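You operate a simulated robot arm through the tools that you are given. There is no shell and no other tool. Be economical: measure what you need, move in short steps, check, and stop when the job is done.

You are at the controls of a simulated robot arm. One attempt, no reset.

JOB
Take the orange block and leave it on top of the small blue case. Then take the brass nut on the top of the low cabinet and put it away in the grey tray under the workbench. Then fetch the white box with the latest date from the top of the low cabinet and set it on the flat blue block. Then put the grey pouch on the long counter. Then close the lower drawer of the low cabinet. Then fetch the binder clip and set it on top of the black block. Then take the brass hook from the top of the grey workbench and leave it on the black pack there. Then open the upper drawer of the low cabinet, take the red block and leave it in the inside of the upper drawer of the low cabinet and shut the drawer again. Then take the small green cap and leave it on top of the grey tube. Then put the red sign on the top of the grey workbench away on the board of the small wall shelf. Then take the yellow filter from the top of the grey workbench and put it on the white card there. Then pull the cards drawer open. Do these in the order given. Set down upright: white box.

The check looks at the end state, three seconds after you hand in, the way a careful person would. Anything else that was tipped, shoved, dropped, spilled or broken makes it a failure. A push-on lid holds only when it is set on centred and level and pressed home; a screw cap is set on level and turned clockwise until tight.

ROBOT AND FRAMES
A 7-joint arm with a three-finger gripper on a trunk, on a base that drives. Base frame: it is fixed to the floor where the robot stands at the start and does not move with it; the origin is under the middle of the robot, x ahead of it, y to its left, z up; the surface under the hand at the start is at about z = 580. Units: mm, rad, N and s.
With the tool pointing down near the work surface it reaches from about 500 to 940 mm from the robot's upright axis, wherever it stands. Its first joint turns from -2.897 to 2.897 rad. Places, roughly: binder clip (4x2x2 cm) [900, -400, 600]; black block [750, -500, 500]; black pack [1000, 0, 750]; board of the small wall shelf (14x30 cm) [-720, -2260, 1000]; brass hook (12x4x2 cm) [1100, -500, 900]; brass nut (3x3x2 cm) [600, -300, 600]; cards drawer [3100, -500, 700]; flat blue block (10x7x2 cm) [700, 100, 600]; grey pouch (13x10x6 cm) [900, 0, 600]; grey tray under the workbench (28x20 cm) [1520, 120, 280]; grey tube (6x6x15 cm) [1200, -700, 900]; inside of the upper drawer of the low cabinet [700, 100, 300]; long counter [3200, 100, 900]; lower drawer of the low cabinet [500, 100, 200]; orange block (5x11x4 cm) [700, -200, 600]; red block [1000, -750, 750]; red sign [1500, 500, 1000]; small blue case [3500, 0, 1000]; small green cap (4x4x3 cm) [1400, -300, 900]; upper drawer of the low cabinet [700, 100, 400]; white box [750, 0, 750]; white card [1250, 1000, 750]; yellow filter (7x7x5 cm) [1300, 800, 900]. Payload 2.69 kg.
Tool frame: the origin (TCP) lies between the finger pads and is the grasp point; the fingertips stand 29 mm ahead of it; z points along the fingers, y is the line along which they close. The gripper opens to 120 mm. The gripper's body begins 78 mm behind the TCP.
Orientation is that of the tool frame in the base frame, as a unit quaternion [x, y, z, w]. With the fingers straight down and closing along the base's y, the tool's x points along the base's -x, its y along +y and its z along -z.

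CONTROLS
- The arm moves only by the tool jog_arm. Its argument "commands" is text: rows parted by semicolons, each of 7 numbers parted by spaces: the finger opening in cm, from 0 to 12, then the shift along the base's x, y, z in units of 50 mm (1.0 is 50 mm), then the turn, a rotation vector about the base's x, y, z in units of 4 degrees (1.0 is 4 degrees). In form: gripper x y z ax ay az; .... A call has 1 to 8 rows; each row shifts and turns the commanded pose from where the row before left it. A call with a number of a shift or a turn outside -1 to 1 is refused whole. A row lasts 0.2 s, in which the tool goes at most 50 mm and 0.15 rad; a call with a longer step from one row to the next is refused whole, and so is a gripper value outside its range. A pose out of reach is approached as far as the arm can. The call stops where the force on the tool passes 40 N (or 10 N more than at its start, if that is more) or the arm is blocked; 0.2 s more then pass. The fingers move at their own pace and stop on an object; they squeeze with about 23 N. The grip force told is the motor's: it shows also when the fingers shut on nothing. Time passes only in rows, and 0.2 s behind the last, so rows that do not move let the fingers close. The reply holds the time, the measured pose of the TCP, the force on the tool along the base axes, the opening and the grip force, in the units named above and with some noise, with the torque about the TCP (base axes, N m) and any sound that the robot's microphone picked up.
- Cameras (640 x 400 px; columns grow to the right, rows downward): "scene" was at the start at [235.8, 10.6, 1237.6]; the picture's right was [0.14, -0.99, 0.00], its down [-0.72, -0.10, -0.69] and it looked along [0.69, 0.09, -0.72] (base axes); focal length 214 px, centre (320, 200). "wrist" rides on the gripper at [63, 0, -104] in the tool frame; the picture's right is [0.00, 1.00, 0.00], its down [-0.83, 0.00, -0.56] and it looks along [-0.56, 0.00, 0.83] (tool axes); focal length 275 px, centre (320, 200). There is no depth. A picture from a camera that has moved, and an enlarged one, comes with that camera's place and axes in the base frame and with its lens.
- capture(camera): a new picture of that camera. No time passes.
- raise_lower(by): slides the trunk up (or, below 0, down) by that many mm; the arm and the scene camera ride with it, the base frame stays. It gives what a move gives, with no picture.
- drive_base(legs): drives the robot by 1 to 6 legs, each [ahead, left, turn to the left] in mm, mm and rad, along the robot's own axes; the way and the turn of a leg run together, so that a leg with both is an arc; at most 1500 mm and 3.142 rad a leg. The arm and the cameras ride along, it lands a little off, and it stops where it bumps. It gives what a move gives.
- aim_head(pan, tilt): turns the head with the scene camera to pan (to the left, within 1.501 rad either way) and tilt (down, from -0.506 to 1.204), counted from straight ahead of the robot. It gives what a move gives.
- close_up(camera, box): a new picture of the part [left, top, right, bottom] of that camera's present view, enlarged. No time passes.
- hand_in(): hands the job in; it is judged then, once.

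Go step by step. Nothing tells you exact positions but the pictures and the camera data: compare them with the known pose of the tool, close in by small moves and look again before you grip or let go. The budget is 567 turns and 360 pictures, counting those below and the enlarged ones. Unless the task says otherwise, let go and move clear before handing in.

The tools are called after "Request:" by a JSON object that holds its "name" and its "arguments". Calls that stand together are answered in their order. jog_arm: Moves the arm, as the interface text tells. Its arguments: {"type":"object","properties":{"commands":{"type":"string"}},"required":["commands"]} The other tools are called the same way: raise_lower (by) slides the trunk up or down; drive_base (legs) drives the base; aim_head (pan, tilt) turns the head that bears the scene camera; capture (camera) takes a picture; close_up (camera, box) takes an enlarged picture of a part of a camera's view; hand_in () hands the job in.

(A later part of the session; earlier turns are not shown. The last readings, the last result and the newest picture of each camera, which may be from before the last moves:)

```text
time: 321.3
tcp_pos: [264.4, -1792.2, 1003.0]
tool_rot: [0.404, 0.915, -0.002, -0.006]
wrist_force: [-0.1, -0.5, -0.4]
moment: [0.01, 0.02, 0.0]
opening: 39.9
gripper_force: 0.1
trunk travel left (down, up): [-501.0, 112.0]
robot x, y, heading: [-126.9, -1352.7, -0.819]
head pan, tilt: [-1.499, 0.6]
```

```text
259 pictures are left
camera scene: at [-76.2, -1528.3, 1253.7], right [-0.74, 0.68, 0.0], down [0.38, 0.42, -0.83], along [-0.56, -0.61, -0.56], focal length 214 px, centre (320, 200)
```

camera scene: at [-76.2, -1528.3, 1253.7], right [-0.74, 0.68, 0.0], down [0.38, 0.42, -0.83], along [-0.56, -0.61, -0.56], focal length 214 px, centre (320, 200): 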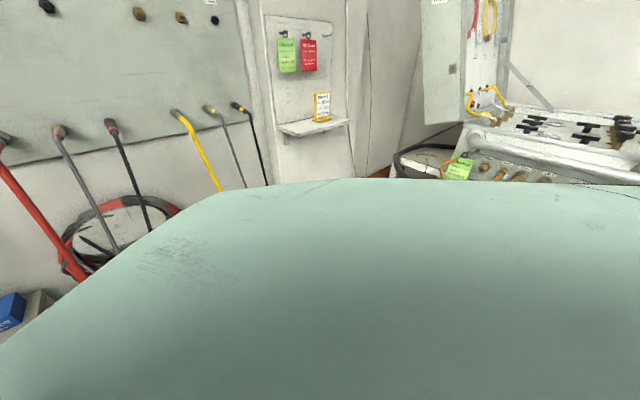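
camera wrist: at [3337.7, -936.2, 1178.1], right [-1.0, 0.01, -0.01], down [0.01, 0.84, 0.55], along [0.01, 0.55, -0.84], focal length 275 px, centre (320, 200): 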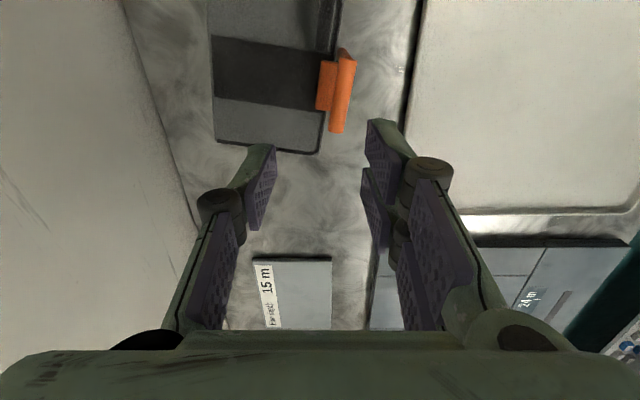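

Only the heavy machine behind was touched; nothing is displaced. I'll straighten up and go in front of the drawer.

Request:
{"name": "drive_base", "arguments": {"legs": [[0, 0, 0.819], [0, 1450, 0]]}}

Request:
{"name": "aim_head", "arguments": {"pan": 0, "tilt": 0.95}}

Request:
{"name": "capture", "arguments": {"camera": "scene"}}

Request:
{"name": "capture", "arguments": {"camera": "wrist"}}

```text
time: 335.1
tcp_pos: [454.8, 118.3, 1003.6]
tool_rot: [0.004, 1.0, -0.004, -0.005]
wrist_force: [0.0, 0.2, 0.0]
moment: [-0.03, -0.02, 0.01]
opening: 40.1
gripper_force: 0.1
trunk travel left (down, up): [-501.0, 112.0]
robot x, y, heading: [-135.4, 133.0, 0.007]
head pan, tilt: [-1.499, 0.6]
```

```text
time: 336.7
tcp_pos: [455.3, 118.4, 1004.1]
tool_rot: [0.005, 1.0, -0.005, -0.004]
wrist_force: [0.0, 0.0, 0.3]
moment: [0.0, -0.01, 0.01]
opening: 39.9
gripper_force: 0.1
trunk travel left (down, up): [-501.0, 112.0]
robot x, y, heading: [-134.3, 129.9, 0.007]
head pan, tilt: [0.0, 0.949]
```

```text
258 pictures are left
camera scene: at [95.3, 135.8, 1225.3], right [0.01, -1.0, 0.0], down [-0.81, -0.01, -0.58], along [0.58, 0.01, -0.81], focal length 214 px, centre (320, 200)
```

scene: 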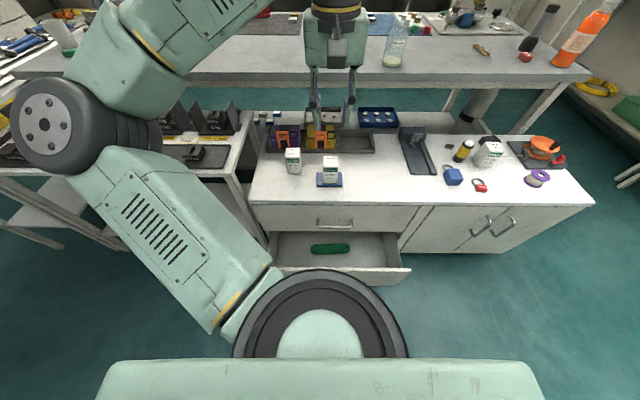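

```text
257 pictures are left
camera wrist: at [392.7, 119.1, 1107.4], right [0.0, 1.0, -0.01], down [0.84, 0.0, 0.55], along [0.55, -0.01, -0.84], focal length 275 px, centre (320, 200)
```

wrist: 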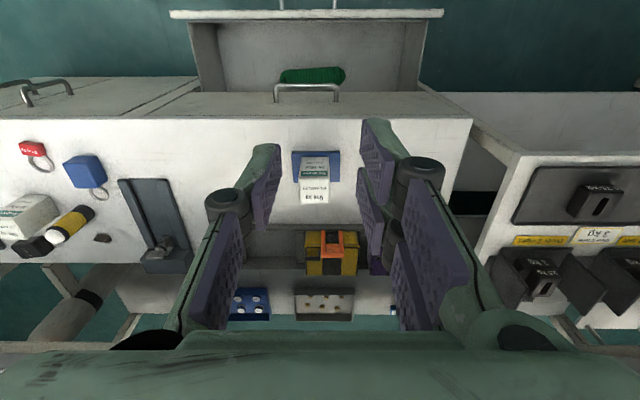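

The open drawer's front is at x≈388, y from -229 to 404, top z≈334. I'll back up, tilt the tool forward so the wrist clears the cabinet, and push the panel with closed fingers.

Request:
{"name": "drive_base", "arguments": {"legs": [[-120, 0, 0]]}}

Request:
{"name": "jog_arm", "arguments": {"commands": "0 0 0 0 0 -1 0;0 0 0 0 0 -1 0;0 0 0 0 0 -1 0;0 0 0 0 0 -1 0;0 0 0 0 0 -1 0;0 0 0 0 0 -1 0;0 0 0 0 0 -1 0;0 0 0 0 0 -1 0"}}

Request:
{"name": "raise_lower", "arguments": {"by": -300}}

Request:
{"name": "jog_arm", "arguments": {"commands": "0 -0.3 0 -0.8 0 -1 0;0 -0.2 -0.2 -0.8 0 0 0;0 0 -0.2 -0.8 0 0 0;0 0 -0.2 -0.8 0 0 0;0 0 0 -0.8 0 0 0;0 0 0 -0.8 0 0 0;0 0 0 0 0 0 0"}}

Request:
{"name": "capture", "arguments": {"camera": "scene"}}

Request:
{"name": "capture", "arguments": {"camera": "wrist"}}

```text
time: 338.0
tcp_pos: [334.8, 115.9, 1003.2]
tool_rot: [0.004, 1.0, -0.005, -0.004]
wrist_force: [-0.6, 0.5, -0.1]
moment: [-0.01, -0.01, 0.03]
opening: 40.1
gripper_force: 0.2
trunk travel left (down, up): [-501.0, 112.0]
robot x, y, heading: [-252.4, 132.8, 0.011]
head pan, tilt: [0.0, 0.949]
```

```text
time: 339.8
tcp_pos: [336.8, 116.2, 1003.4]
tool_rot: [0.005, 0.962, -0.003, 0.273]
wrist_force: [-0.9, -0.7, -0.7]
moment: [-0.01, 0.0, 0.01]
opening: 0.1
gripper_force: 22.8
trunk travel left (down, up): [-501.0, 112.0]
robot x, y, heading: [-253.5, 135.6, 0.007]
head pan, tilt: [0.0, 0.949]
```

```text
time: 342.8
tcp_pos: [336.9, 116.4, 702.7]
tool_rot: [0.006, 0.962, -0.003, 0.271]
wrist_force: [0.4, -1.3, 0.0]
moment: [0.01, 0.0, -0.05]
opening: 0.1
gripper_force: 23.0
trunk travel left (down, up): [-201.0, 412.0]
robot x, y, heading: [-252.6, 133.8, 0.013]
head pan, tilt: [0.0, 0.949]
```

```text
time: 344.4
tcp_pos: [369.9, 72.3, 490.9]
tool_rot: [0.007, 0.953, -0.003, 0.303]
wrist_force: [1.1, 0.0, 0.3]
moment: [0.01, -0.01, 0.0]
opening: 0.0
gripper_force: 22.6
out of reach, approached as far as the arm can: row 3, 4, 5, 6
trunk travel left (down, up): [-201.0, 412.0]
robot x, y, heading: [-249.4, 130.6, 0.009]
head pan, tilt: [0.0, 0.949]
```

```text
256 pictures are left
camera scene: at [-23.4, 134.6, 925.3], right [0.01, -1.0, 0.0], down [-0.81, -0.01, -0.58], along [0.58, 0.01, -0.81], focal length 214 px, centre (320, 200)
```

scene: 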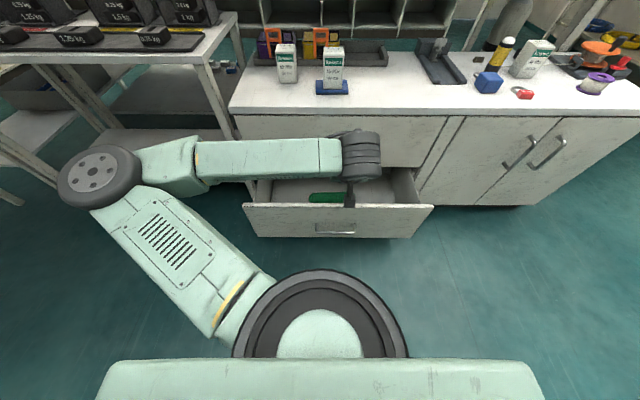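

```text
255 pictures are left
camera wrist: at [258.7, 73.7, 539.3], right [0.01, 1.0, 0.0], down [0.36, 0.0, 0.93], along [0.93, -0.01, -0.36], focal length 275 px, centre (320, 200)
```

wrist: 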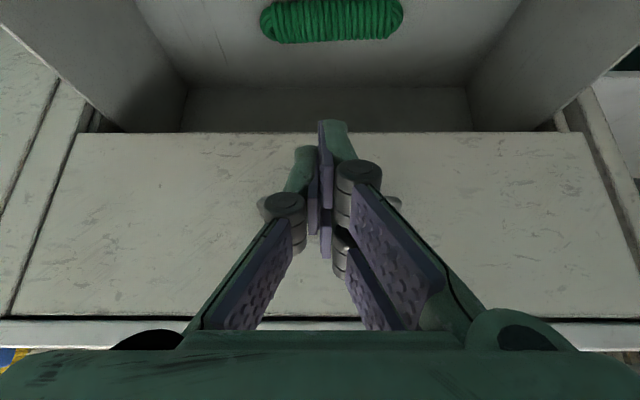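

The hand is over the drawer mouth, at its inner reach limit. I'll back up further and lower it in front of the panel.

Request:
{"name": "drive_base", "arguments": {"legs": [[-120, 0, 0]]}}

Request:
{"name": "jog_arm", "arguments": {"commands": "0 0 0 -0.8 0 0 0;0 0.2 0 -0.8 0 0 0;0 0.2 0 -0.8 0 0 0;0 0.2 0 -0.8 0 0 0;0 0 0 0 0 0 0"}}

Request:
{"name": "capture", "arguments": {"camera": "scene"}}

Request:
{"name": "capture", "arguments": {"camera": "wrist"}}

```text
time: 345.6
tcp_pos: [252.3, 71.4, 492.5]
tool_rot: [0.006, 0.953, -0.003, 0.304]
wrist_force: [0.7, 0.4, 0.7]
moment: [0.0, -0.03, -0.05]
opening: 0.4
gripper_force: 23.5
trunk travel left (down, up): [-201.0, 412.0]
robot x, y, heading: [-373.5, 131.8, 0.012]
head pan, tilt: [0.0, 0.949]
```

```text
time: 346.8
tcp_pos: [286.0, 73.8, 330.1]
tool_rot: [0.006, 0.952, -0.003, 0.305]
wrist_force: [-0.1, 0.5, 0.8]
moment: [0.01, -0.01, 0.0]
opening: 0.0
gripper_force: 22.9
out of reach, approached as far as the arm can: row 1
trunk travel left (down, up): [-201.0, 412.0]
robot x, y, heading: [-373.5, 133.1, 0.009]
head pan, tilt: [0.0, 0.949]
```

```text
254 pictures are left
camera scene: at [-143.0, 133.4, 925.3], right [0.01, -1.0, 0.0], down [-0.81, -0.01, -0.58], along [0.58, 0.01, -0.81], focal length 214 px, centre (320, 200)
```

scene: 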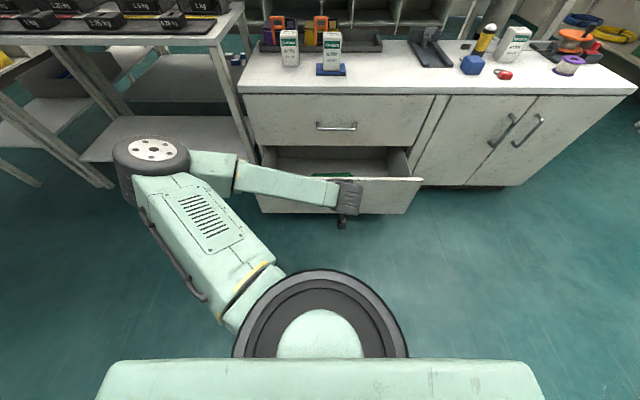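

```text
253 pictures are left
camera wrist: at [173.9, 74.6, 378.9], right [0.01, 1.0, 0.0], down [0.36, 0.0, 0.93], along [0.93, -0.01, -0.36], focal length 275 px, centre (320, 200)
```

wrist: 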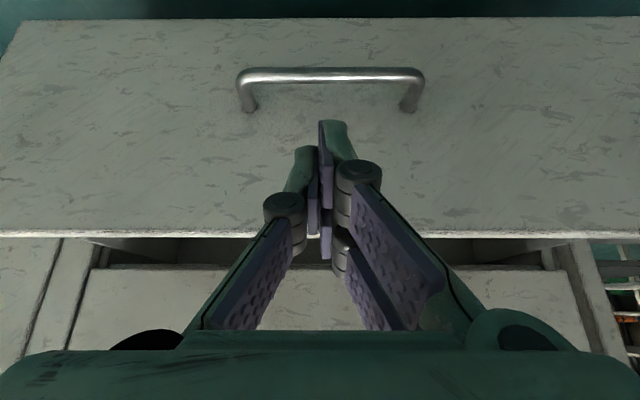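

The panel's top edge and handle are in view; the fingertips are at (303, z 306). I'll lower 20 mm and push forward.

Request:
{"name": "jog_arm", "arguments": {"commands": "0 0 0.2 -0.4 0 0 0;0 0.8 0 0 0 0 0;0 0.5 0 0 0 0 0;0 0.5 0 0 0 0 0;0 0.5 0 0 0 0 0;0 0.5 0 0 0 0 0;0 0.5 0 0 0 0 0;0 0 0 0 0 0 0"}}

Request:
{"name": "capture", "arguments": {"camera": "scene"}}

Request:
{"name": "capture", "arguments": {"camera": "wrist"}}

```text
time: 348.6
tcp_pos: [451.6, 80.8, 312.8]
tool_rot: [0.006, 0.953, -0.003, 0.304]
wrist_force: [-0.1, 0.0, -0.1]
moment: [-0.02, -0.02, -0.02]
opening: 0.0
gripper_force: 23.0
trunk travel left (down, up): [-201.0, 412.0]
robot x, y, heading: [-371.4, 132.4, 0.008]
head pan, tilt: [0.0, 0.949]
```

```text
252 pictures are left
camera scene: at [-143.0, 133.4, 925.3], right [0.01, -1.0, 0.0], down [-0.81, -0.01, -0.58], along [0.58, 0.01, -0.81], focal length 214 px, centre (320, 200)
```

scene: 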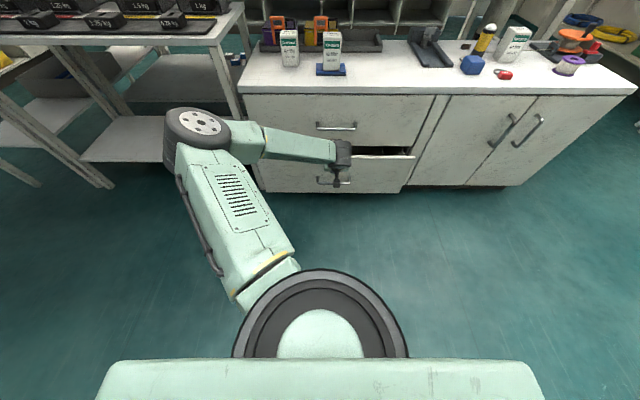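

```text
251 pictures are left
camera wrist: at [340.0, 82.5, 359.7], right [0.01, 1.0, 0.0], down [0.36, 0.0, 0.93], along [0.93, -0.01, -0.36], focal length 275 px, centre (320, 200)
```

wrist: 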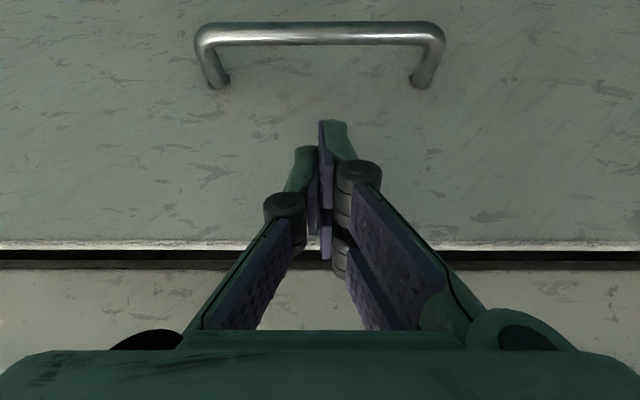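

It slides easily. I'll keep pushing until it shuts.

Request:
{"name": "jog_arm", "arguments": {"commands": "0 0.4 0 0 0 0 0;0 0.4 0 0 0 0 0;0 0.3 0 0 0 0 0;0 0.2 0 0 0 0 0;0 0.2 0 0 0 0 0;0 0.2 0 0 0 0 0;0 0.2 0 0 0 0 0;0 0 0 0 0 0 0"}}

Request:
{"name": "capture", "arguments": {"camera": "wrist"}}

Request:
{"name": "close_up", "arguments": {"camera": "scene", "box": [230, 80, 450, 210]}}

```text
time: 349.8
tcp_pos: [521.1, 80.6, 310.3]
tool_rot: [0.005, 0.954, -0.003, 0.299]
wrist_force: [-1.8, 0.1, -0.1]
moment: [-0.06, 0.04, 0.0]
opening: 0.0
gripper_force: 22.6
trunk travel left (down, up): [-201.0, 412.0]
robot x, y, heading: [-372.1, 134.3, 0.014]
head pan, tilt: [0.0, 0.949]
stopped in row 6: the force on the tool passed its limit at 61 N (the readings are from after the stop); the commanded pose is now the measured one
```

```text
250 pictures are left
camera wrist: at [410.4, 80.9, 358.4], right [0.01, 1.0, 0.0], down [0.37, 0.0, 0.93], along [0.93, -0.01, -0.37], focal length 275 px, centre (320, 200)
```

wrist: 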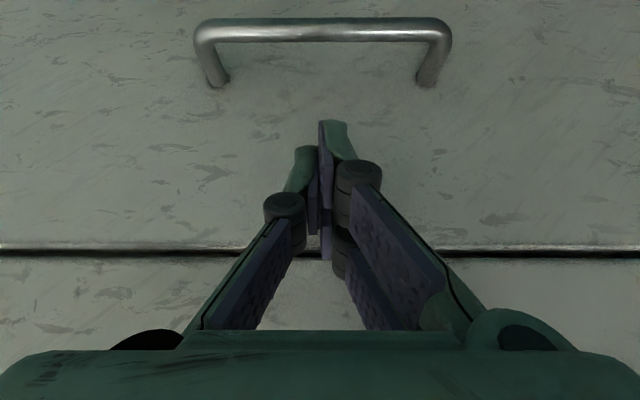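

```text
2.91 times, centred on (340, 145) of scene
camera zoom: at [-143.4, 133.5, 925.2], right [0.01, -1.0, 0.0], down [-0.81, -0.01, -0.58], along [0.58, 0.01, -0.81], focal length 624 px, centre (262, 360)
```

zoom: 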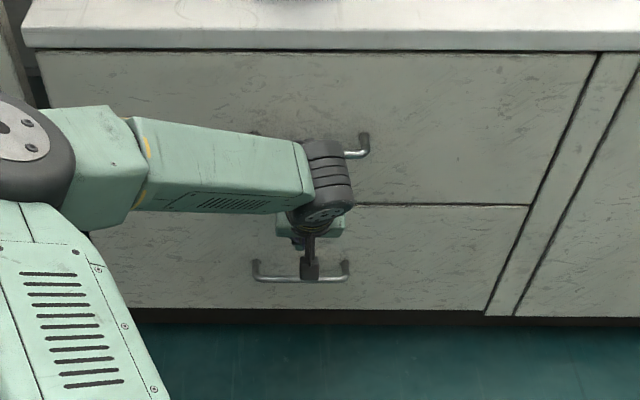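

The drawer is shut flush. I'll withdraw, raise up, and turn to the binder clip and the black block on the right part of the cabinet top.

Request:
{"name": "jog_arm", "arguments": {"commands": "0 -0.8 0 0 0 0 0;0 -0.8 0 0 0 0 0;0 -0.8 0 0 0 0 0;0 -0.8 0 0 0 0 0;0 0 0 0 0 0 0"}}

Request:
{"name": "raise_lower", "arguments": {"by": 300}}

Request:
{"name": "jog_arm", "arguments": {"commands": "4 0 0 0.8 0 1 0;4 0 0 0.8 0 1 0;4 0 0 0.8 0 1 0;4 0 0 0.8 0 1 0;4 0 0 0.8 0 1 0;4 0 0 0.8 0 1 0;4 0 0 0.8 0 1 0;4 0 0 0.8 0 1 0"}}

Request:
{"name": "drive_base", "arguments": {"legs": [[200, -480, 0]]}}

Request:
{"name": "aim_head", "arguments": {"pan": 0, "tilt": 0.75}}

Request:
{"name": "capture", "arguments": {"camera": "scene"}}

```text
time: 351.0
tcp_pos: [362.7, 79.9, 307.5]
tool_rot: [0.004, 0.954, -0.002, 0.299]
wrist_force: [0.0, 0.6, -0.5]
moment: [0.03, 0.0, 0.01]
opening: 0.1
gripper_force: 22.8
trunk travel left (down, up): [-201.0, 412.0]
robot x, y, heading: [-372.8, 132.7, 0.005]
head pan, tilt: [0.0, 0.949]
```

```text
time: 354.0
tcp_pos: [360.9, 79.4, 606.5]
tool_rot: [0.005, 0.954, -0.002, 0.299]
wrist_force: [0.3, -0.2, 0.7]
moment: [0.02, -0.03, 0.03]
opening: 0.0
gripper_force: 22.8
trunk travel left (down, up): [-501.0, 112.0]
robot x, y, heading: [-375.7, 130.8, 0.011]
head pan, tilt: [0.0, 0.949]
```

```text
time: 355.8
tcp_pos: [362.5, 78.7, 929.5]
tool_rot: [0.005, 1.0, -0.004, 0.023]
wrist_force: [-0.1, -0.3, 0.1]
moment: [0.02, 0.0, 0.0]
opening: 40.1
gripper_force: 0.2
trunk travel left (down, up): [-501.0, 112.0]
robot x, y, heading: [-371.6, 129.7, 0.009]
head pan, tilt: [0.0, 0.949]
```

```text
time: 360.2
tcp_pos: [567.5, -408.1, 929.6]
tool_rot: [0.004, 1.0, -0.003, 0.024]
wrist_force: [0.1, -1.1, 0.4]
moment: [0.0, -0.03, 0.0]
opening: 39.9
gripper_force: 0.0
trunk travel left (down, up): [-501.0, 112.0]
robot x, y, heading: [-168.5, -357.9, 0.008]
head pan, tilt: [0.0, 0.949]
```

```text
time: 360.9
tcp_pos: [567.0, -408.9, 929.8]
tool_rot: [0.005, 1.0, -0.004, 0.025]
wrist_force: [-0.6, 1.4, -0.4]
moment: [-0.02, -0.05, -0.02]
opening: 40.2
gripper_force: 0.0
trunk travel left (down, up): [-501.0, 112.0]
robot x, y, heading: [-166.9, -354.2, 0.011]
head pan, tilt: [0.0, 0.75]
```

```text
248 pictures are left
camera scene: at [70.4, -353.9, 1240.7], right [0.01, -1.0, 0.0], down [-0.68, -0.01, -0.73], along [0.73, 0.01, -0.68], focal length 214 px, centre (320, 200)
```

scene: 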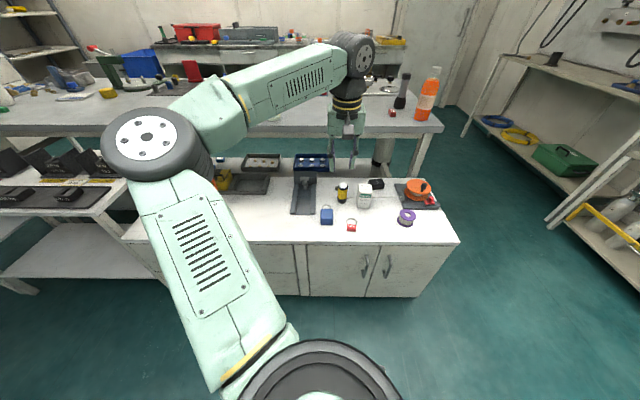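

Request:
{"name": "drive_base", "arguments": {"legs": [[130, 0, 0]]}}

Request:
{"name": "jog_arm", "arguments": {"commands": "6 0 0 -0.5 0 0.7 0;6 0 0 -0.8 0 0 0;6 0 0 -0.6 0 0 0;6 0 0 0 0 0 0"}}

Request:
{"name": "capture", "arguments": {"camera": "wrist"}}

Request:
{"name": "close_up", "arguments": {"camera": "scene", "box": [280, 180, 440, 280]}}

```text
time: 362.2
tcp_pos: [694.3, -405.9, 929.0]
tool_rot: [0.004, 1.0, -0.003, 0.024]
wrist_force: [0.2, 0.7, 0.1]
moment: [-0.03, 0.0, 0.04]
opening: 40.0
gripper_force: 0.1
trunk travel left (down, up): [-501.0, 112.0]
robot x, y, heading: [-46.0, -357.5, 0.009]
head pan, tilt: [0.0, 0.75]
```

```text
time: 363.2
tcp_pos: [693.4, -409.6, 833.8]
tool_rot: [0.004, 1.0, -0.004, 0.0]
wrist_force: [-0.1, 0.5, 0.2]
moment: [0.03, -0.02, -0.01]
opening: 60.1
gripper_force: 0.0
trunk travel left (down, up): [-501.0, 112.0]
robot x, y, heading: [-42.9, -353.8, 0.009]
head pan, tilt: [0.0, 0.75]
```

```text
247 pictures are left
camera wrist: at [630.2, -408.4, 937.4], right [0.0, 1.0, -0.01], down [0.83, 0.0, 0.56], along [0.56, -0.01, -0.83], focal length 275 px, centre (320, 200)
```

wrist: 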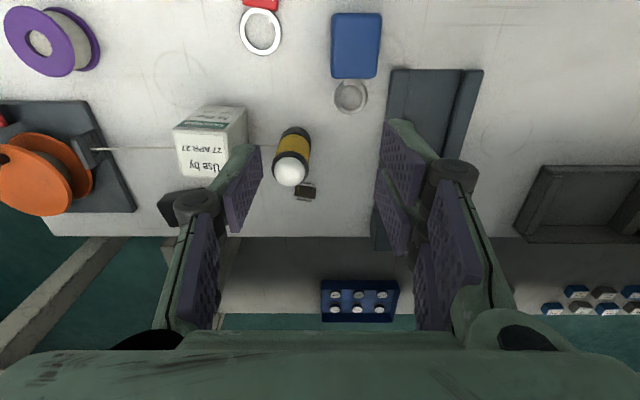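

```text
4.00 times, centred on (360, 230) of scene
camera zoom: at [197.6, -352.5, 1240.8], right [0.01, -1.0, 0.0], down [-0.68, -0.01, -0.73], along [0.73, 0.01, -0.68], focal length 858 px, centre (160, 80)
```

zoom: 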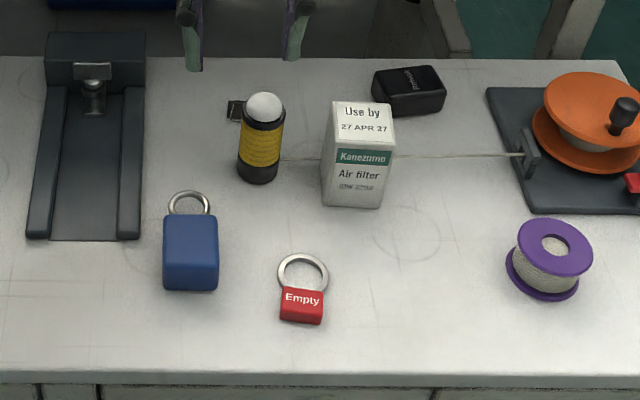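

Request:
{"name": "close_up", "arguments": {"camera": "wrist", "box": [260, 140, 360, 210]}}

Request:
{"name": "close_up", "arguments": {"camera": "scene", "box": [330, 195, 400, 235]}}

```text
5.71 times, centred on (310, 175) of wrist
camera zoom: at [630.2, -408.4, 937.4], right [0.0, 1.0, -0.01], down [0.83, 0.0, 0.56], along [0.56, -0.01, -0.83], focal length 1573 px, centre (377, 343)
```

zoom: 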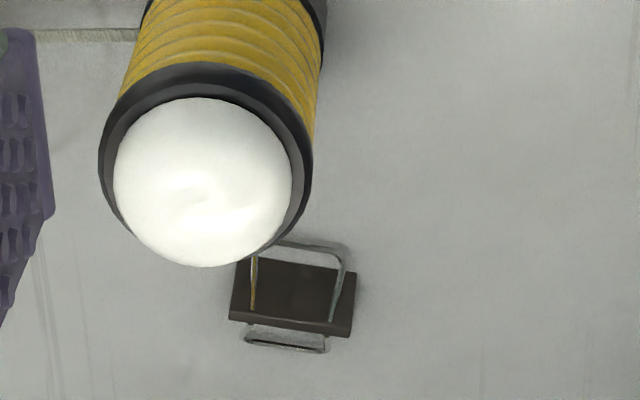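

```text
9.14 times, centred on (365, 215) of scene
camera zoom: at [197.6, -352.5, 1240.8], right [0.01, -1.0, 0.0], down [-0.68, -0.01, -0.73], along [0.73, 0.01, -0.68], focal length 1961 px, centre (-91, 63)
```

zoom: 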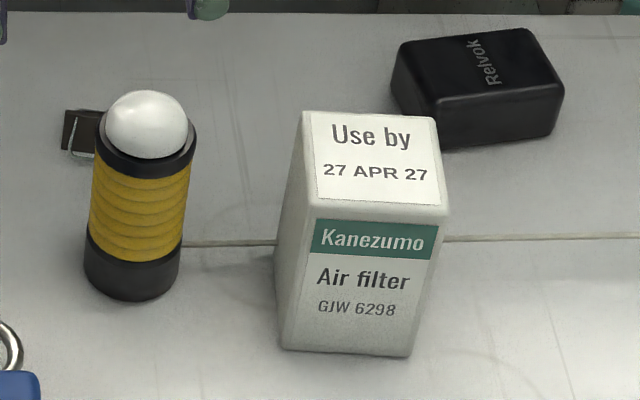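

The binder clip lies at about (848,-434), rotated about -6°; the yellow bottle stands just in front at x≈778. I'll pitch the tool slightly so the wrist camera clears the bottle and come down behind it.

Request:
{"name": "jog_arm", "arguments": {"commands": "6 0.775 -0.12 0 0 0.5 -0.375;6 0.775 -0.12 0 0 0.5 -0.375;6 0.775 -0.13 0 0 0.5 -0.375;6 0.775 -0.13 0 0 0.5 -0.375;6 0 0 -0.9 0 0 0;6 0 0 -0.9 0 0 0;6 0 0 0 0 0 0"}}

Request:
{"name": "capture", "arguments": {"camera": "wrist"}}

Request:
{"name": "close_up", "arguments": {"camera": "scene", "box": [290, 140, 410, 240]}}

```text
time: 364.8
tcp_pos: [849.8, -431.1, 746.6]
tool_rot: [0.056, 0.996, -0.003, -0.07]
wrist_force: [0.1, -0.5, -0.1]
moment: [0.01, -0.02, 0.02]
opening: 59.8
gripper_force: 0.1
trunk travel left (down, up): [-501.0, 112.0]
robot x, y, heading: [-39.9, -348.5, 0.015]
head pan, tilt: [0.0, 0.75]
```

```text
243 pictures are left
camera wrist: at [802.1, -424.3, 857.3], right [0.11, 0.99, -0.02], down [0.9, -0.09, 0.43], along [0.43, -0.06, -0.9], focal length 275 px, centre (320, 200)
```

wrist: 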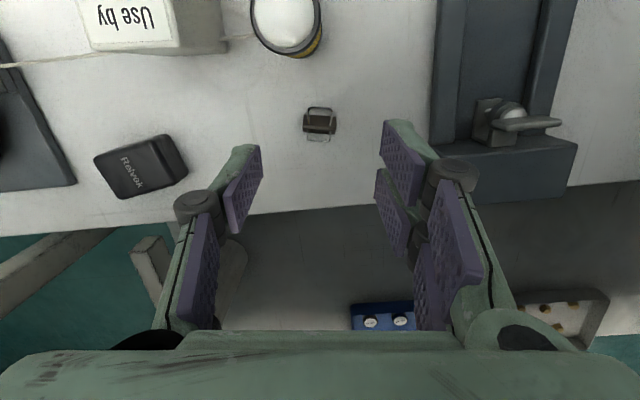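

```text
4.00 times, centred on (350, 190) of scene
camera zoom: at [197.6, -352.6, 1240.8], right [0.01, -1.0, 0.0], down [-0.68, -0.01, -0.73], along [0.73, 0.01, -0.68], focal length 858 px, centre (200, 240)
```

zoom: 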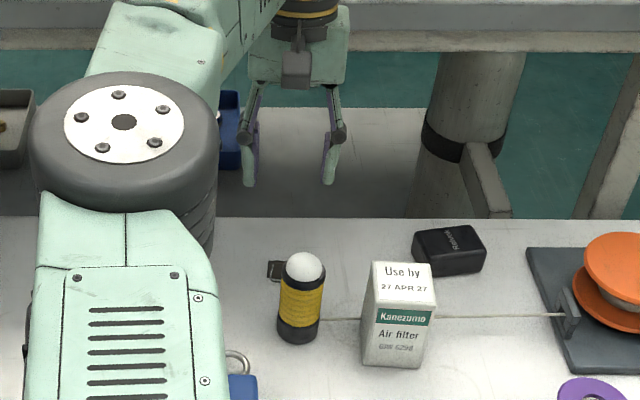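

Request:
{"name": "jog_arm", "arguments": {"commands": "6 -0.02 -0.03 -0.86 0 0 0;6 -0.01 -0.03 -0.86 0 0 0;6 0 0 -0.86 0 0 0;6 0 0 0 0 0 0"}}

Request:
{"name": "capture", "arguments": {"camera": "wrist"}}

Request:
{"name": "close_up", "arguments": {"camera": "scene", "box": [310, 165, 390, 225]}}

```text
time: 365.8
tcp_pos: [848.2, -437.6, 613.1]
tool_rot: [0.056, 0.996, -0.004, -0.07]
wrist_force: [0.3, 0.1, -0.5]
moment: [0.0, 0.02, -0.06]
opening: 60.0
gripper_force: 0.1
trunk travel left (down, up): [-501.0, 112.0]
robot x, y, heading: [-42.6, -354.6, 0.009]
head pan, tilt: [0.0, 0.75]
```

```text
241 pictures are left
camera wrist: at [799.9, -430.0, 724.8], right [0.11, 0.99, -0.01], down [0.9, -0.09, 0.43], along [0.43, -0.06, -0.9], focal length 275 px, centre (320, 200)
```

wrist: 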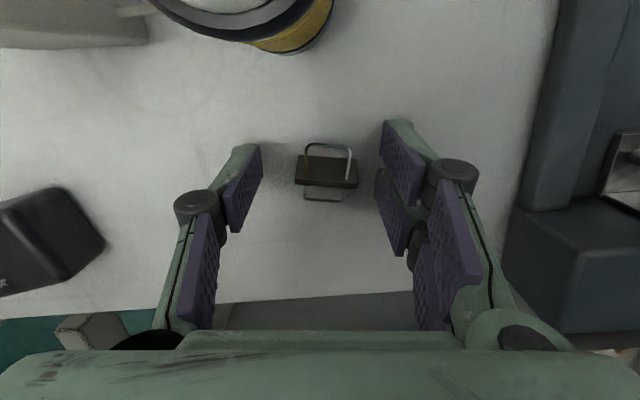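

```text
6.67 times, centred on (350, 195) of scene
camera zoom: at [197.7, -352.5, 1240.8], right [0.01, -1.0, 0.0], down [-0.68, -0.01, -0.73], along [0.73, 0.01, -0.68], focal length 1430 px, centre (120, 233)
```

zoom: 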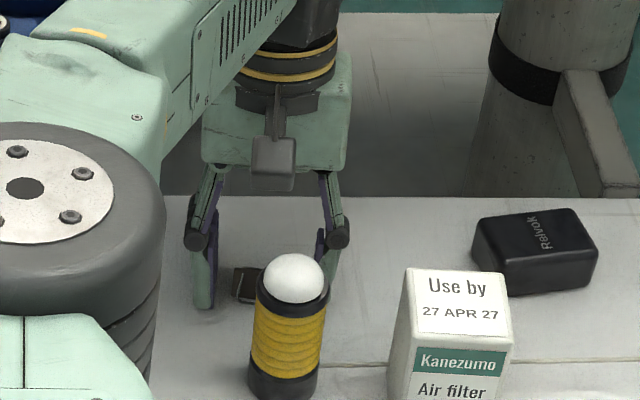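

Request:
{"name": "jog_arm", "arguments": {"commands": "6 0 0.08 0 0 0 0;0 0 0 0 0 0 0;0 0 0 0 0 0 0;0 0 0 0 0 0 0;0 0 0 0 0 0 0"}}

Request:
{"name": "capture", "arguments": {"camera": "wrist"}}

```text
time: 367.0
tcp_pos: [847.1, -432.8, 614.3]
tool_rot: [0.055, 0.996, -0.004, -0.07]
wrist_force: [0.1, 0.0, -0.1]
moment: [-0.03, 0.0, -0.06]
opening: 30.6
gripper_force: 23.4
trunk travel left (down, up): [-501.0, 112.0]
robot x, y, heading: [-38.9, -354.1, 0.011]
head pan, tilt: [0.0, 0.75]
```

```text
239 pictures are left
camera wrist: at [799.9, -425.6, 725.2], right [0.11, 0.99, -0.02], down [0.9, -0.09, 0.43], along [0.43, -0.06, -0.9], focal length 275 px, centre (320, 200)
```

wrist: 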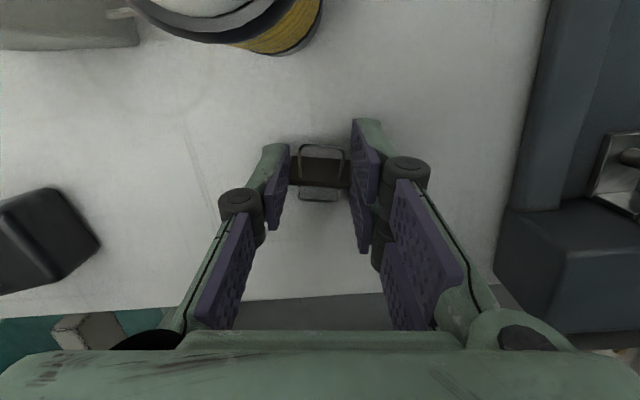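

The clip is held. I'll lift it, straighten the tool, and shift right over the black block.

Request:
{"name": "jog_arm", "arguments": {"commands": "0 0 0 0.9 0 0 0;0 0 0 0.9 0 -0.7 0;0 0 0 0.9 0 -0.7 0;0 0 0 0.3 0 -0.6 0;0 0 0 0 0 0 0"}}

Request:
{"name": "drive_base", "arguments": {"legs": [[20, -190, 0]]}}

Request:
{"name": "capture", "arguments": {"camera": "wrist"}}

Request:
{"name": "close_up", "arguments": {"camera": "scene", "box": [250, 140, 410, 240]}}

```text
time: 368.2
tcp_pos: [847.4, -430.0, 766.1]
tool_rot: [0.056, 0.998, 0.0, 0.0]
wrist_force: [0.1, 0.2, 0.3]
moment: [0.01, -0.01, 0.03]
opening: 30.5
gripper_force: 23.2
trunk travel left (down, up): [-501.0, 112.0]
robot x, y, heading: [-40.5, -352.4, 0.008]
head pan, tilt: [0.0, 0.75]
```

```text
time: 370.3
tcp_pos: [868.8, -623.2, 765.0]
tool_rot: [0.058, 0.998, 0.0, -0.001]
wrist_force: [-0.5, 0.3, -0.1]
moment: [0.01, -0.01, 0.01]
opening: 30.6
gripper_force: 23.0
trunk travel left (down, up): [-501.0, 112.0]
robot x, y, heading: [-18.1, -540.5, 0.012]
head pan, tilt: [0.0, 0.75]
```

```text
238 pictures are left
camera wrist: at [806.0, -615.3, 868.8], right [0.11, 0.99, 0.0], down [0.83, -0.09, 0.56], along [0.55, -0.06, -0.83], focal length 275 px, centre (320, 200)
```

wrist: 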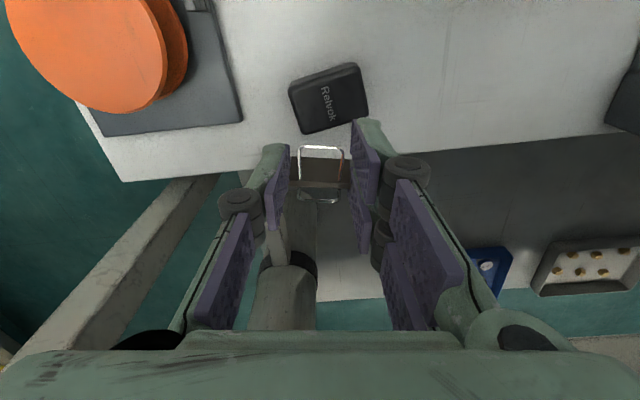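

```text
4.00 times, centred on (330, 190) of scene
camera zoom: at [219.3, -542.4, 1240.8], right [0.01, -1.0, 0.0], down [-0.68, 0.0, -0.73], along [0.73, 0.01, -0.68], focal length 858 px, centre (280, 240)
```

zoom: 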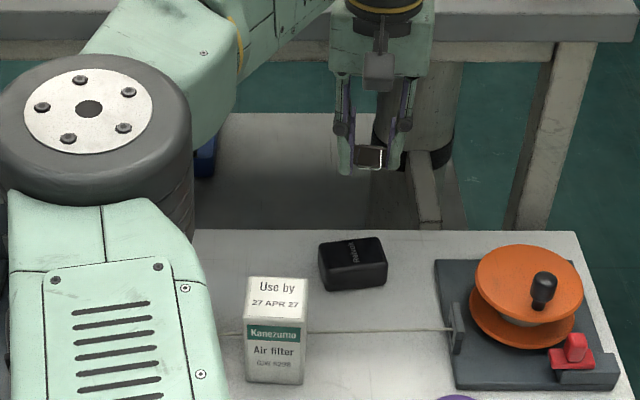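

The black block's top is centred near (862,-609), z≈622. I'll move over it with the original tilt and lower.

Request:
{"name": "jog_arm", "arguments": {"commands": "0 -0.14 0.26 0 0 0.7 0;0 0 0 -0.6 0 0.7 0;0 0 0 -0.6 0 0.6 0;0 0 0 -0.4 0 0 0;0 0 0 0 0 0 0"}}

Request:
{"name": "capture", "arguments": {"camera": "wrist"}}

Request:
{"name": "close_up", "arguments": {"camera": "scene", "box": [300, 170, 380, 230]}}

```text
time: 371.5
tcp_pos: [862.0, -610.2, 684.1]
tool_rot: [0.059, 0.996, -0.005, -0.07]
wrist_force: [0.9, -0.5, 0.4]
moment: [0.01, -0.01, 0.02]
opening: 31.0
gripper_force: 23.0
trunk travel left (down, up): [-501.0, 112.0]
robot x, y, heading: [-17.4, -540.1, 0.001]
head pan, tilt: [0.0, 0.75]
```

```text
236 pictures are left
camera wrist: at [813.9, -603.2, 796.4], right [0.11, 0.99, -0.02], down [0.9, -0.09, 0.43], along [0.43, -0.06, -0.9], focal length 275 px, centre (320, 200)
```

wrist: 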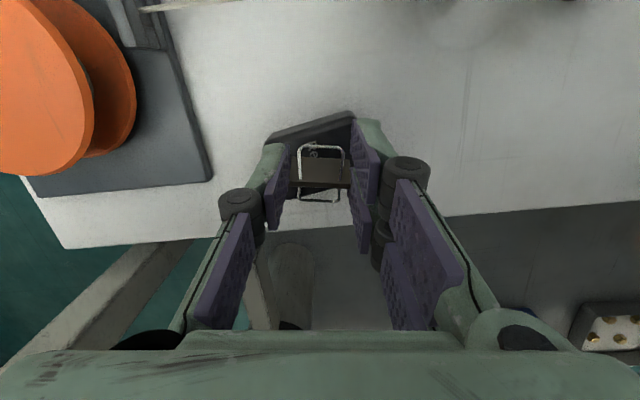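

```text
6.67 times, centred on (340, 200) of scene
camera zoom: at [219.3, -542.3, 1240.8], right [0.01, -1.0, 0.0], down [-0.68, -0.01, -0.73], along [0.73, 0.01, -0.68], focal length 1430 px, centre (187, 200)
```

zoom: 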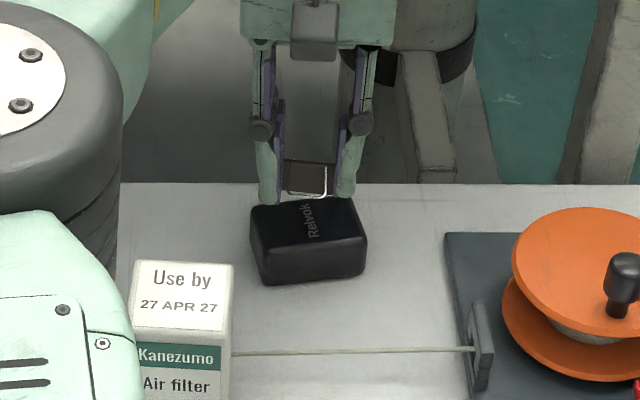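

Request:
{"name": "jog_arm", "arguments": {"commands": "0 0.02 0 -0.3 0 0 0;0 0 0 -0.15 0 0 0;0 0 0 -0.06 0 0 0;0 0 0 0 0 0 0"}}

Request:
{"name": "close_up", "arguments": {"camera": "scene", "box": [310, 180, 370, 225]}}

```text
time: 372.5
tcp_pos: [862.8, -609.4, 660.1]
tool_rot: [0.057, 0.996, -0.004, -0.07]
wrist_force: [0.9, 0.3, -0.3]
moment: [0.01, -0.01, 0.0]
opening: 30.3
gripper_force: 23.0
trunk travel left (down, up): [-501.0, 112.0]
robot x, y, heading: [-19.3, -545.7, 0.007]
head pan, tilt: [0.0, 0.75]
```

```text
8.89 times, centred on (340, 202) of scene
camera zoom: at [219.3, -542.3, 1240.8], right [0.01, -1.0, 0.0], down [-0.68, -0.01, -0.73], along [0.73, 0.01, -0.68], focal length 1906 px, centre (142, 178)
```

zoom: 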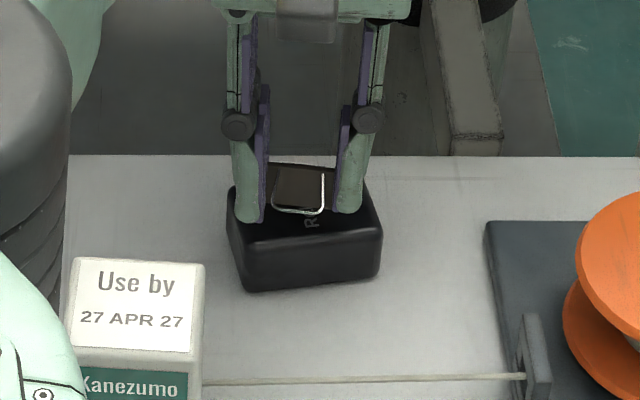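

Request:
{"name": "jog_arm", "arguments": {"commands": "0 -0.04 -0.08 -0.04 0 0 0;0 0 0 -0.05 0 0 0;0 0 0 -0.05 0 0 0;0 0 0 0 0 0 0"}}

```text
time: 373.5
tcp_pos: [860.5, -614.3, 652.7]
tool_rot: [0.058, 0.996, -0.003, -0.07]
wrist_force: [0.0, -0.1, -0.2]
moment: [0.0, 0.02, 0.0]
opening: 30.7
gripper_force: 23.1
trunk travel left (down, up): [-501.0, 112.0]
robot x, y, heading: [-22.6, -544.8, 0.007]
head pan, tilt: [0.0, 0.75]
```

Request:
{"name": "jog_arm", "arguments": {"commands": "0 0 0 -0.05 0 0 0;0 0 0 -0.05 0 0 0;0 0 0 0 0 0 0"}}

Request:
{"name": "close_up", "arguments": {"camera": "scene", "box": [310, 180, 370, 225]}}

```text
time: 374.3
tcp_pos: [861.1, -613.2, 647.3]
tool_rot: [0.058, 0.996, -0.003, -0.07]
wrist_force: [0.1, -0.1, 0.2]
moment: [-0.03, -0.01, 0.01]
opening: 30.4
gripper_force: 23.4
trunk travel left (down, up): [-501.0, 112.0]
robot x, y, heading: [-17.9, -543.2, 0.006]
head pan, tilt: [0.0, 0.75]
```

```text
8.89 times, centred on (340, 202) of scene
camera zoom: at [219.2, -542.4, 1240.8], right [0.01, -1.0, 0.0], down [-0.68, -0.01, -0.73], along [0.73, 0.01, -0.68], focal length 1906 px, centre (142, 178)
```

zoom: 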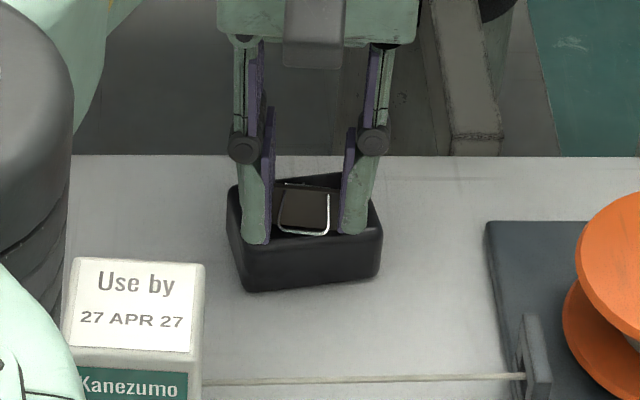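

Request:
{"name": "jog_arm", "arguments": {"commands": "0 0 0 -0.04 0 0 0;0 0 0 -0.04 0 0 0;0 0 0 0 0 0 0"}}

```text
time: 375.1
tcp_pos: [860.5, -613.0, 645.5]
tool_rot: [0.056, 0.996, -0.004, -0.068]
wrist_force: [2.2, 1.5, 15.6]
moment: [0.07, -0.25, -0.01]
opening: 30.4
gripper_force: 23.0
trunk travel left (down, up): [-501.0, 112.0]
robot x, y, heading: [-19.1, -536.9, 0.008]
head pan, tilt: [0.0, 0.75]
```

Request:
{"name": "jog_arm", "arguments": {"commands": "0 0 0 0.04 0 0 0;4.5 0 0 0 0 0 0;4.5 0 0 0 0 0 0;4.5 0 0 0.4 0 0 0;4.5 0 0 0.8 0 0 0;4.5 0 0 0.8 0 0 0;4.5 0 0 0.6 0 0 0;4.5 0 0 0 0 0 0"}}

Request:
{"name": "capture", "arguments": {"camera": "wrist"}}

Request:
{"name": "close_up", "arguments": {"camera": "scene", "box": [310, 180, 370, 225]}}

```text
time: 376.9
tcp_pos: [863.1, -613.9, 774.8]
tool_rot: [0.058, 0.996, -0.005, -0.071]
wrist_force: [0.6, 0.6, 0.4]
moment: [-0.02, 0.01, -0.02]
opening: 45.0
gripper_force: 0.0
trunk travel left (down, up): [-501.0, 112.0]
robot x, y, heading: [-17.2, -545.9, 0.007]
head pan, tilt: [0.0, 0.75]
```

```text
232 pictures are left
camera wrist: at [815.4, -606.8, 887.0], right [0.11, 0.99, -0.02], down [0.9, -0.09, 0.43], along [0.43, -0.06, -0.9], focal length 275 px, centre (320, 200)
```

wrist: 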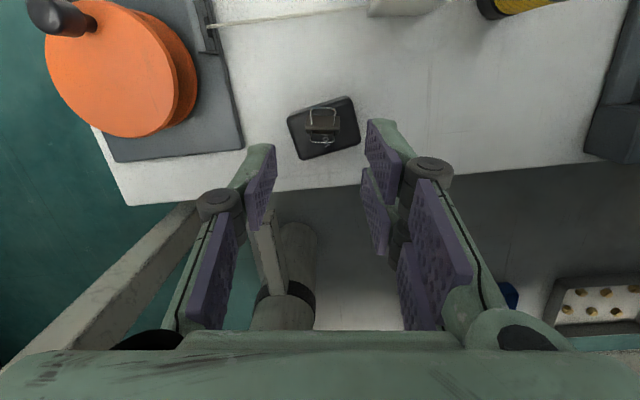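

```text
8.89 times, centred on (340, 202) of scene
camera zoom: at [219.3, -542.3, 1240.8], right [0.01, -1.0, 0.0], down [-0.68, -0.01, -0.73], along [0.73, 0.01, -0.68], focal length 1906 px, centre (142, 178)
```

zoom: 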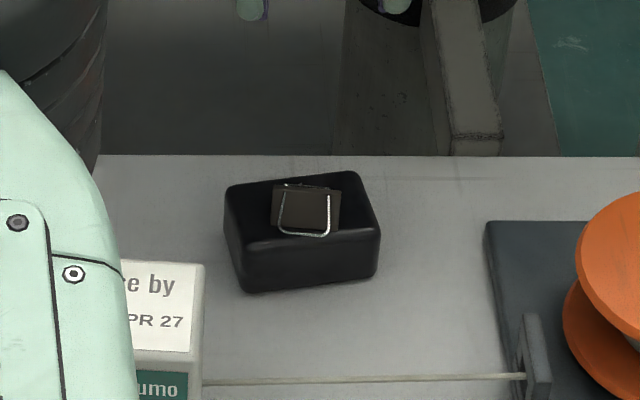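

The clip lies on the black block. Next the brass hook on the workbench; I'll raise up and look at the bench top from here.

Request:
{"name": "jog_arm", "arguments": {"commands": "4.5 -0.5 0 0.5 0 -0.7 0.5;4.5 -0.6 0 0.5 0 -0.7 0.5;4.5 -0.7 0 0.5 0 -0.6 0.5;4.5 -0.7 0 0.5 0 0 0;4.5 -0.6 0 0.5 0 0 0;4.5 0 0 0.5 0 0 0;4.5 0 0 0 0 0 0"}}

Request:
{"name": "raise_lower", "arguments": {"by": 110}}

Request:
{"name": "aim_head", "arguments": {"pan": 0, "tilt": 0.5}}

Request:
{"name": "capture", "arguments": {"camera": "scene"}}

```text
time: 378.5
tcp_pos: [705.7, -613.3, 926.0]
tool_rot: [0.006, 1.0, -0.003, 0.0]
wrist_force: [-0.7, 0.8, 0.5]
moment: [-0.03, 0.0, -0.01]
opening: 44.8
gripper_force: 0.1
trunk travel left (down, up): [-501.0, 112.0]
robot x, y, heading: [-17.3, -544.7, 0.012]
head pan, tilt: [0.0, 0.75]
```

```text
time: 379.9
tcp_pos: [706.0, -612.8, 1034.1]
tool_rot: [0.004, 1.0, -0.003, 0.001]
wrist_force: [-0.2, -0.2, -0.3]
moment: [0.01, 0.02, -0.02]
opening: 45.1
gripper_force: 0.2
trunk travel left (down, up): [-611.0, 2.0]
robot x, y, heading: [-22.1, -545.0, 0.011]
head pan, tilt: [0.0, 0.75]
```

```text
time: 380.6
tcp_pos: [704.8, -612.9, 1036.1]
tool_rot: [0.005, 1.0, -0.004, 0.001]
wrist_force: [0.7, 0.1, -0.3]
moment: [0.01, 0.04, -0.01]
opening: 44.8
gripper_force: 0.1
trunk travel left (down, up): [-611.0, 2.0]
robot x, y, heading: [-19.7, -540.8, 0.006]
head pan, tilt: [0.0, 0.499]
```

```text
230 pictures are left
camera scene: at [227.4, -542.3, 1372.7], right [0.01, -1.0, 0.0], down [-0.48, 0.0, -0.88], along [0.88, 0.01, -0.48], focal length 214 px, centre (320, 200)
```

scene: 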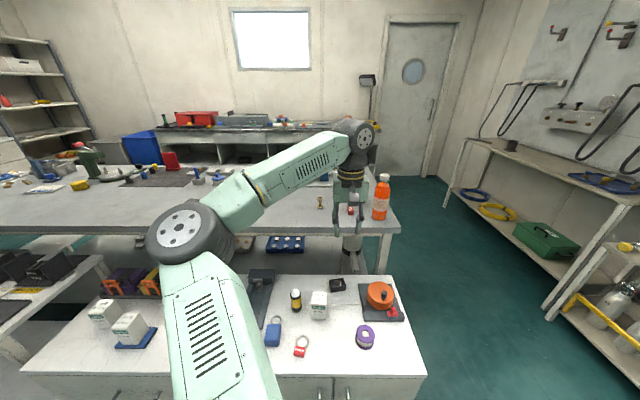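

Request:
{"name": "close_up", "arguments": {"camera": "scene", "box": [295, 185, 345, 220]}}

Request:
{"name": "close_up", "arguments": {"camera": "scene", "box": [200, 160, 420, 270]}}

```text
11.43 times, centred on (320, 202) of scene
camera zoom: at [227.4, -542.3, 1372.7], right [0.01, -1.0, 0.0], down [-0.48, 0.0, -0.88], along [0.88, 0.01, -0.48], focal length 2451 px, centre (320, 171)
```

zoom: 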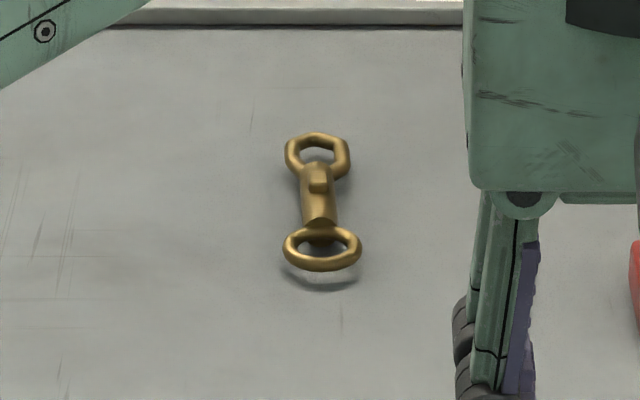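

```text
2.91 times, centred on (310, 215) of scene
camera zoom: at [227.4, -542.3, 1372.7], right [0.01, -1.0, 0.0], down [-0.48, 0.0, -0.88], along [0.88, 0.01, -0.48], focal length 624 px, centre (349, 156)
```

zoom: 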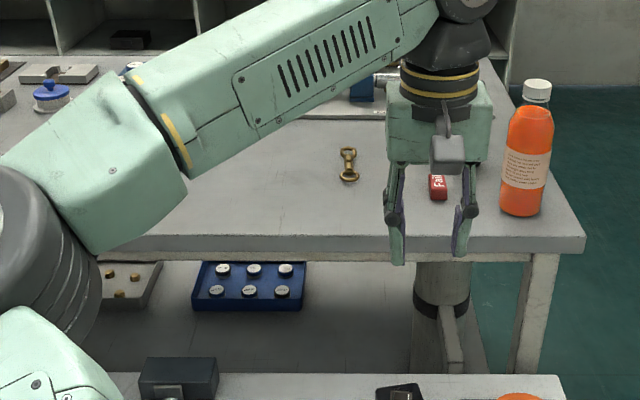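

The hook lies along x, its shaft centred near (1140,-531), bench top z≈850. I'll drive close to the cabinet and reach over with the tool pitched forward 15°.

Request:
{"name": "drive_base", "arguments": {"legs": [[180, 20, 0]]}}

Request:
{"name": "jog_arm", "arguments": {"commands": "5 0.9 0.2 0 0 -0.75 0;5 0.9 0.2 0 0 -0.75 0;5 0.9 0.2 0 0 -0.75 0;5 0.9 0.2 -0.2 0 -0.75 0;5 0.8 0.1 -0.4 0 -0.75 0;5 0 0 0 0 0 0"}}

Request:
{"name": "capture", "arguments": {"camera": "wrist"}}

Request:
{"name": "capture", "arguments": {"camera": "scene"}}

```text
time: 382.1
tcp_pos: [884.4, -591.8, 1035.1]
tool_rot: [0.006, 1.0, -0.003, -0.001]
wrist_force: [-0.7, -0.7, -0.6]
moment: [0.0, 0.02, 0.0]
opening: 45.2
gripper_force: 0.0
trunk travel left (down, up): [-611.0, 2.0]
robot x, y, heading: [155.8, -524.3, 0.007]
head pan, tilt: [0.0, 0.499]
```

```text
time: 383.6
tcp_pos: [1103.1, -550.0, 1003.3]
tool_rot: [0.007, 0.991, -0.003, 0.13]
wrist_force: [0.7, -0.6, -0.2]
moment: [0.0, -0.03, 0.0]
opening: 50.0
gripper_force: 0.1
trunk travel left (down, up): [-611.0, 2.0]
robot x, y, heading: [160.1, -524.6, 0.009]
head pan, tilt: [0.0, 0.499]
```

```text
227 pictures are left
camera wrist: at [1015.2, -548.0, 1087.8], right [0.01, 1.0, 0.0], down [0.66, 0.0, 0.75], along [0.75, -0.01, -0.66], focal length 275 px, centre (320, 200)
```

wrist: 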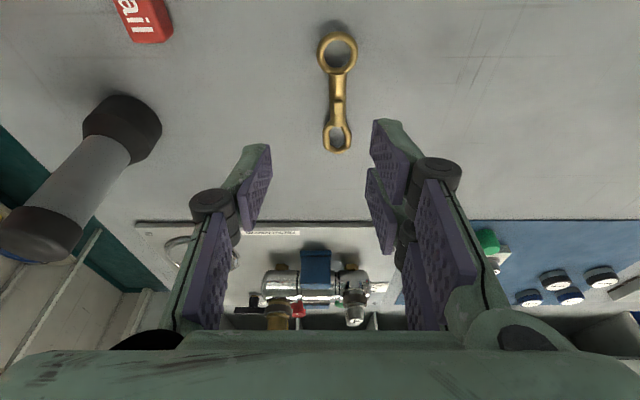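

```text
226 pictures are left
camera scene: at [404.2, -521.3, 1372.8], right [0.01, -1.0, 0.0], down [-0.48, 0.0, -0.88], along [0.88, 0.01, -0.48], focal length 214 px, centre (320, 200)
```

scene: 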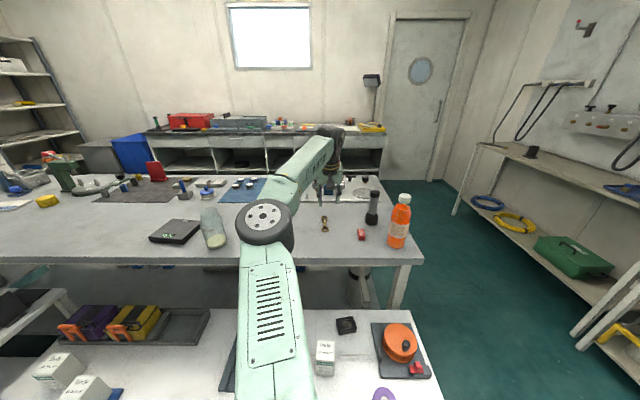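

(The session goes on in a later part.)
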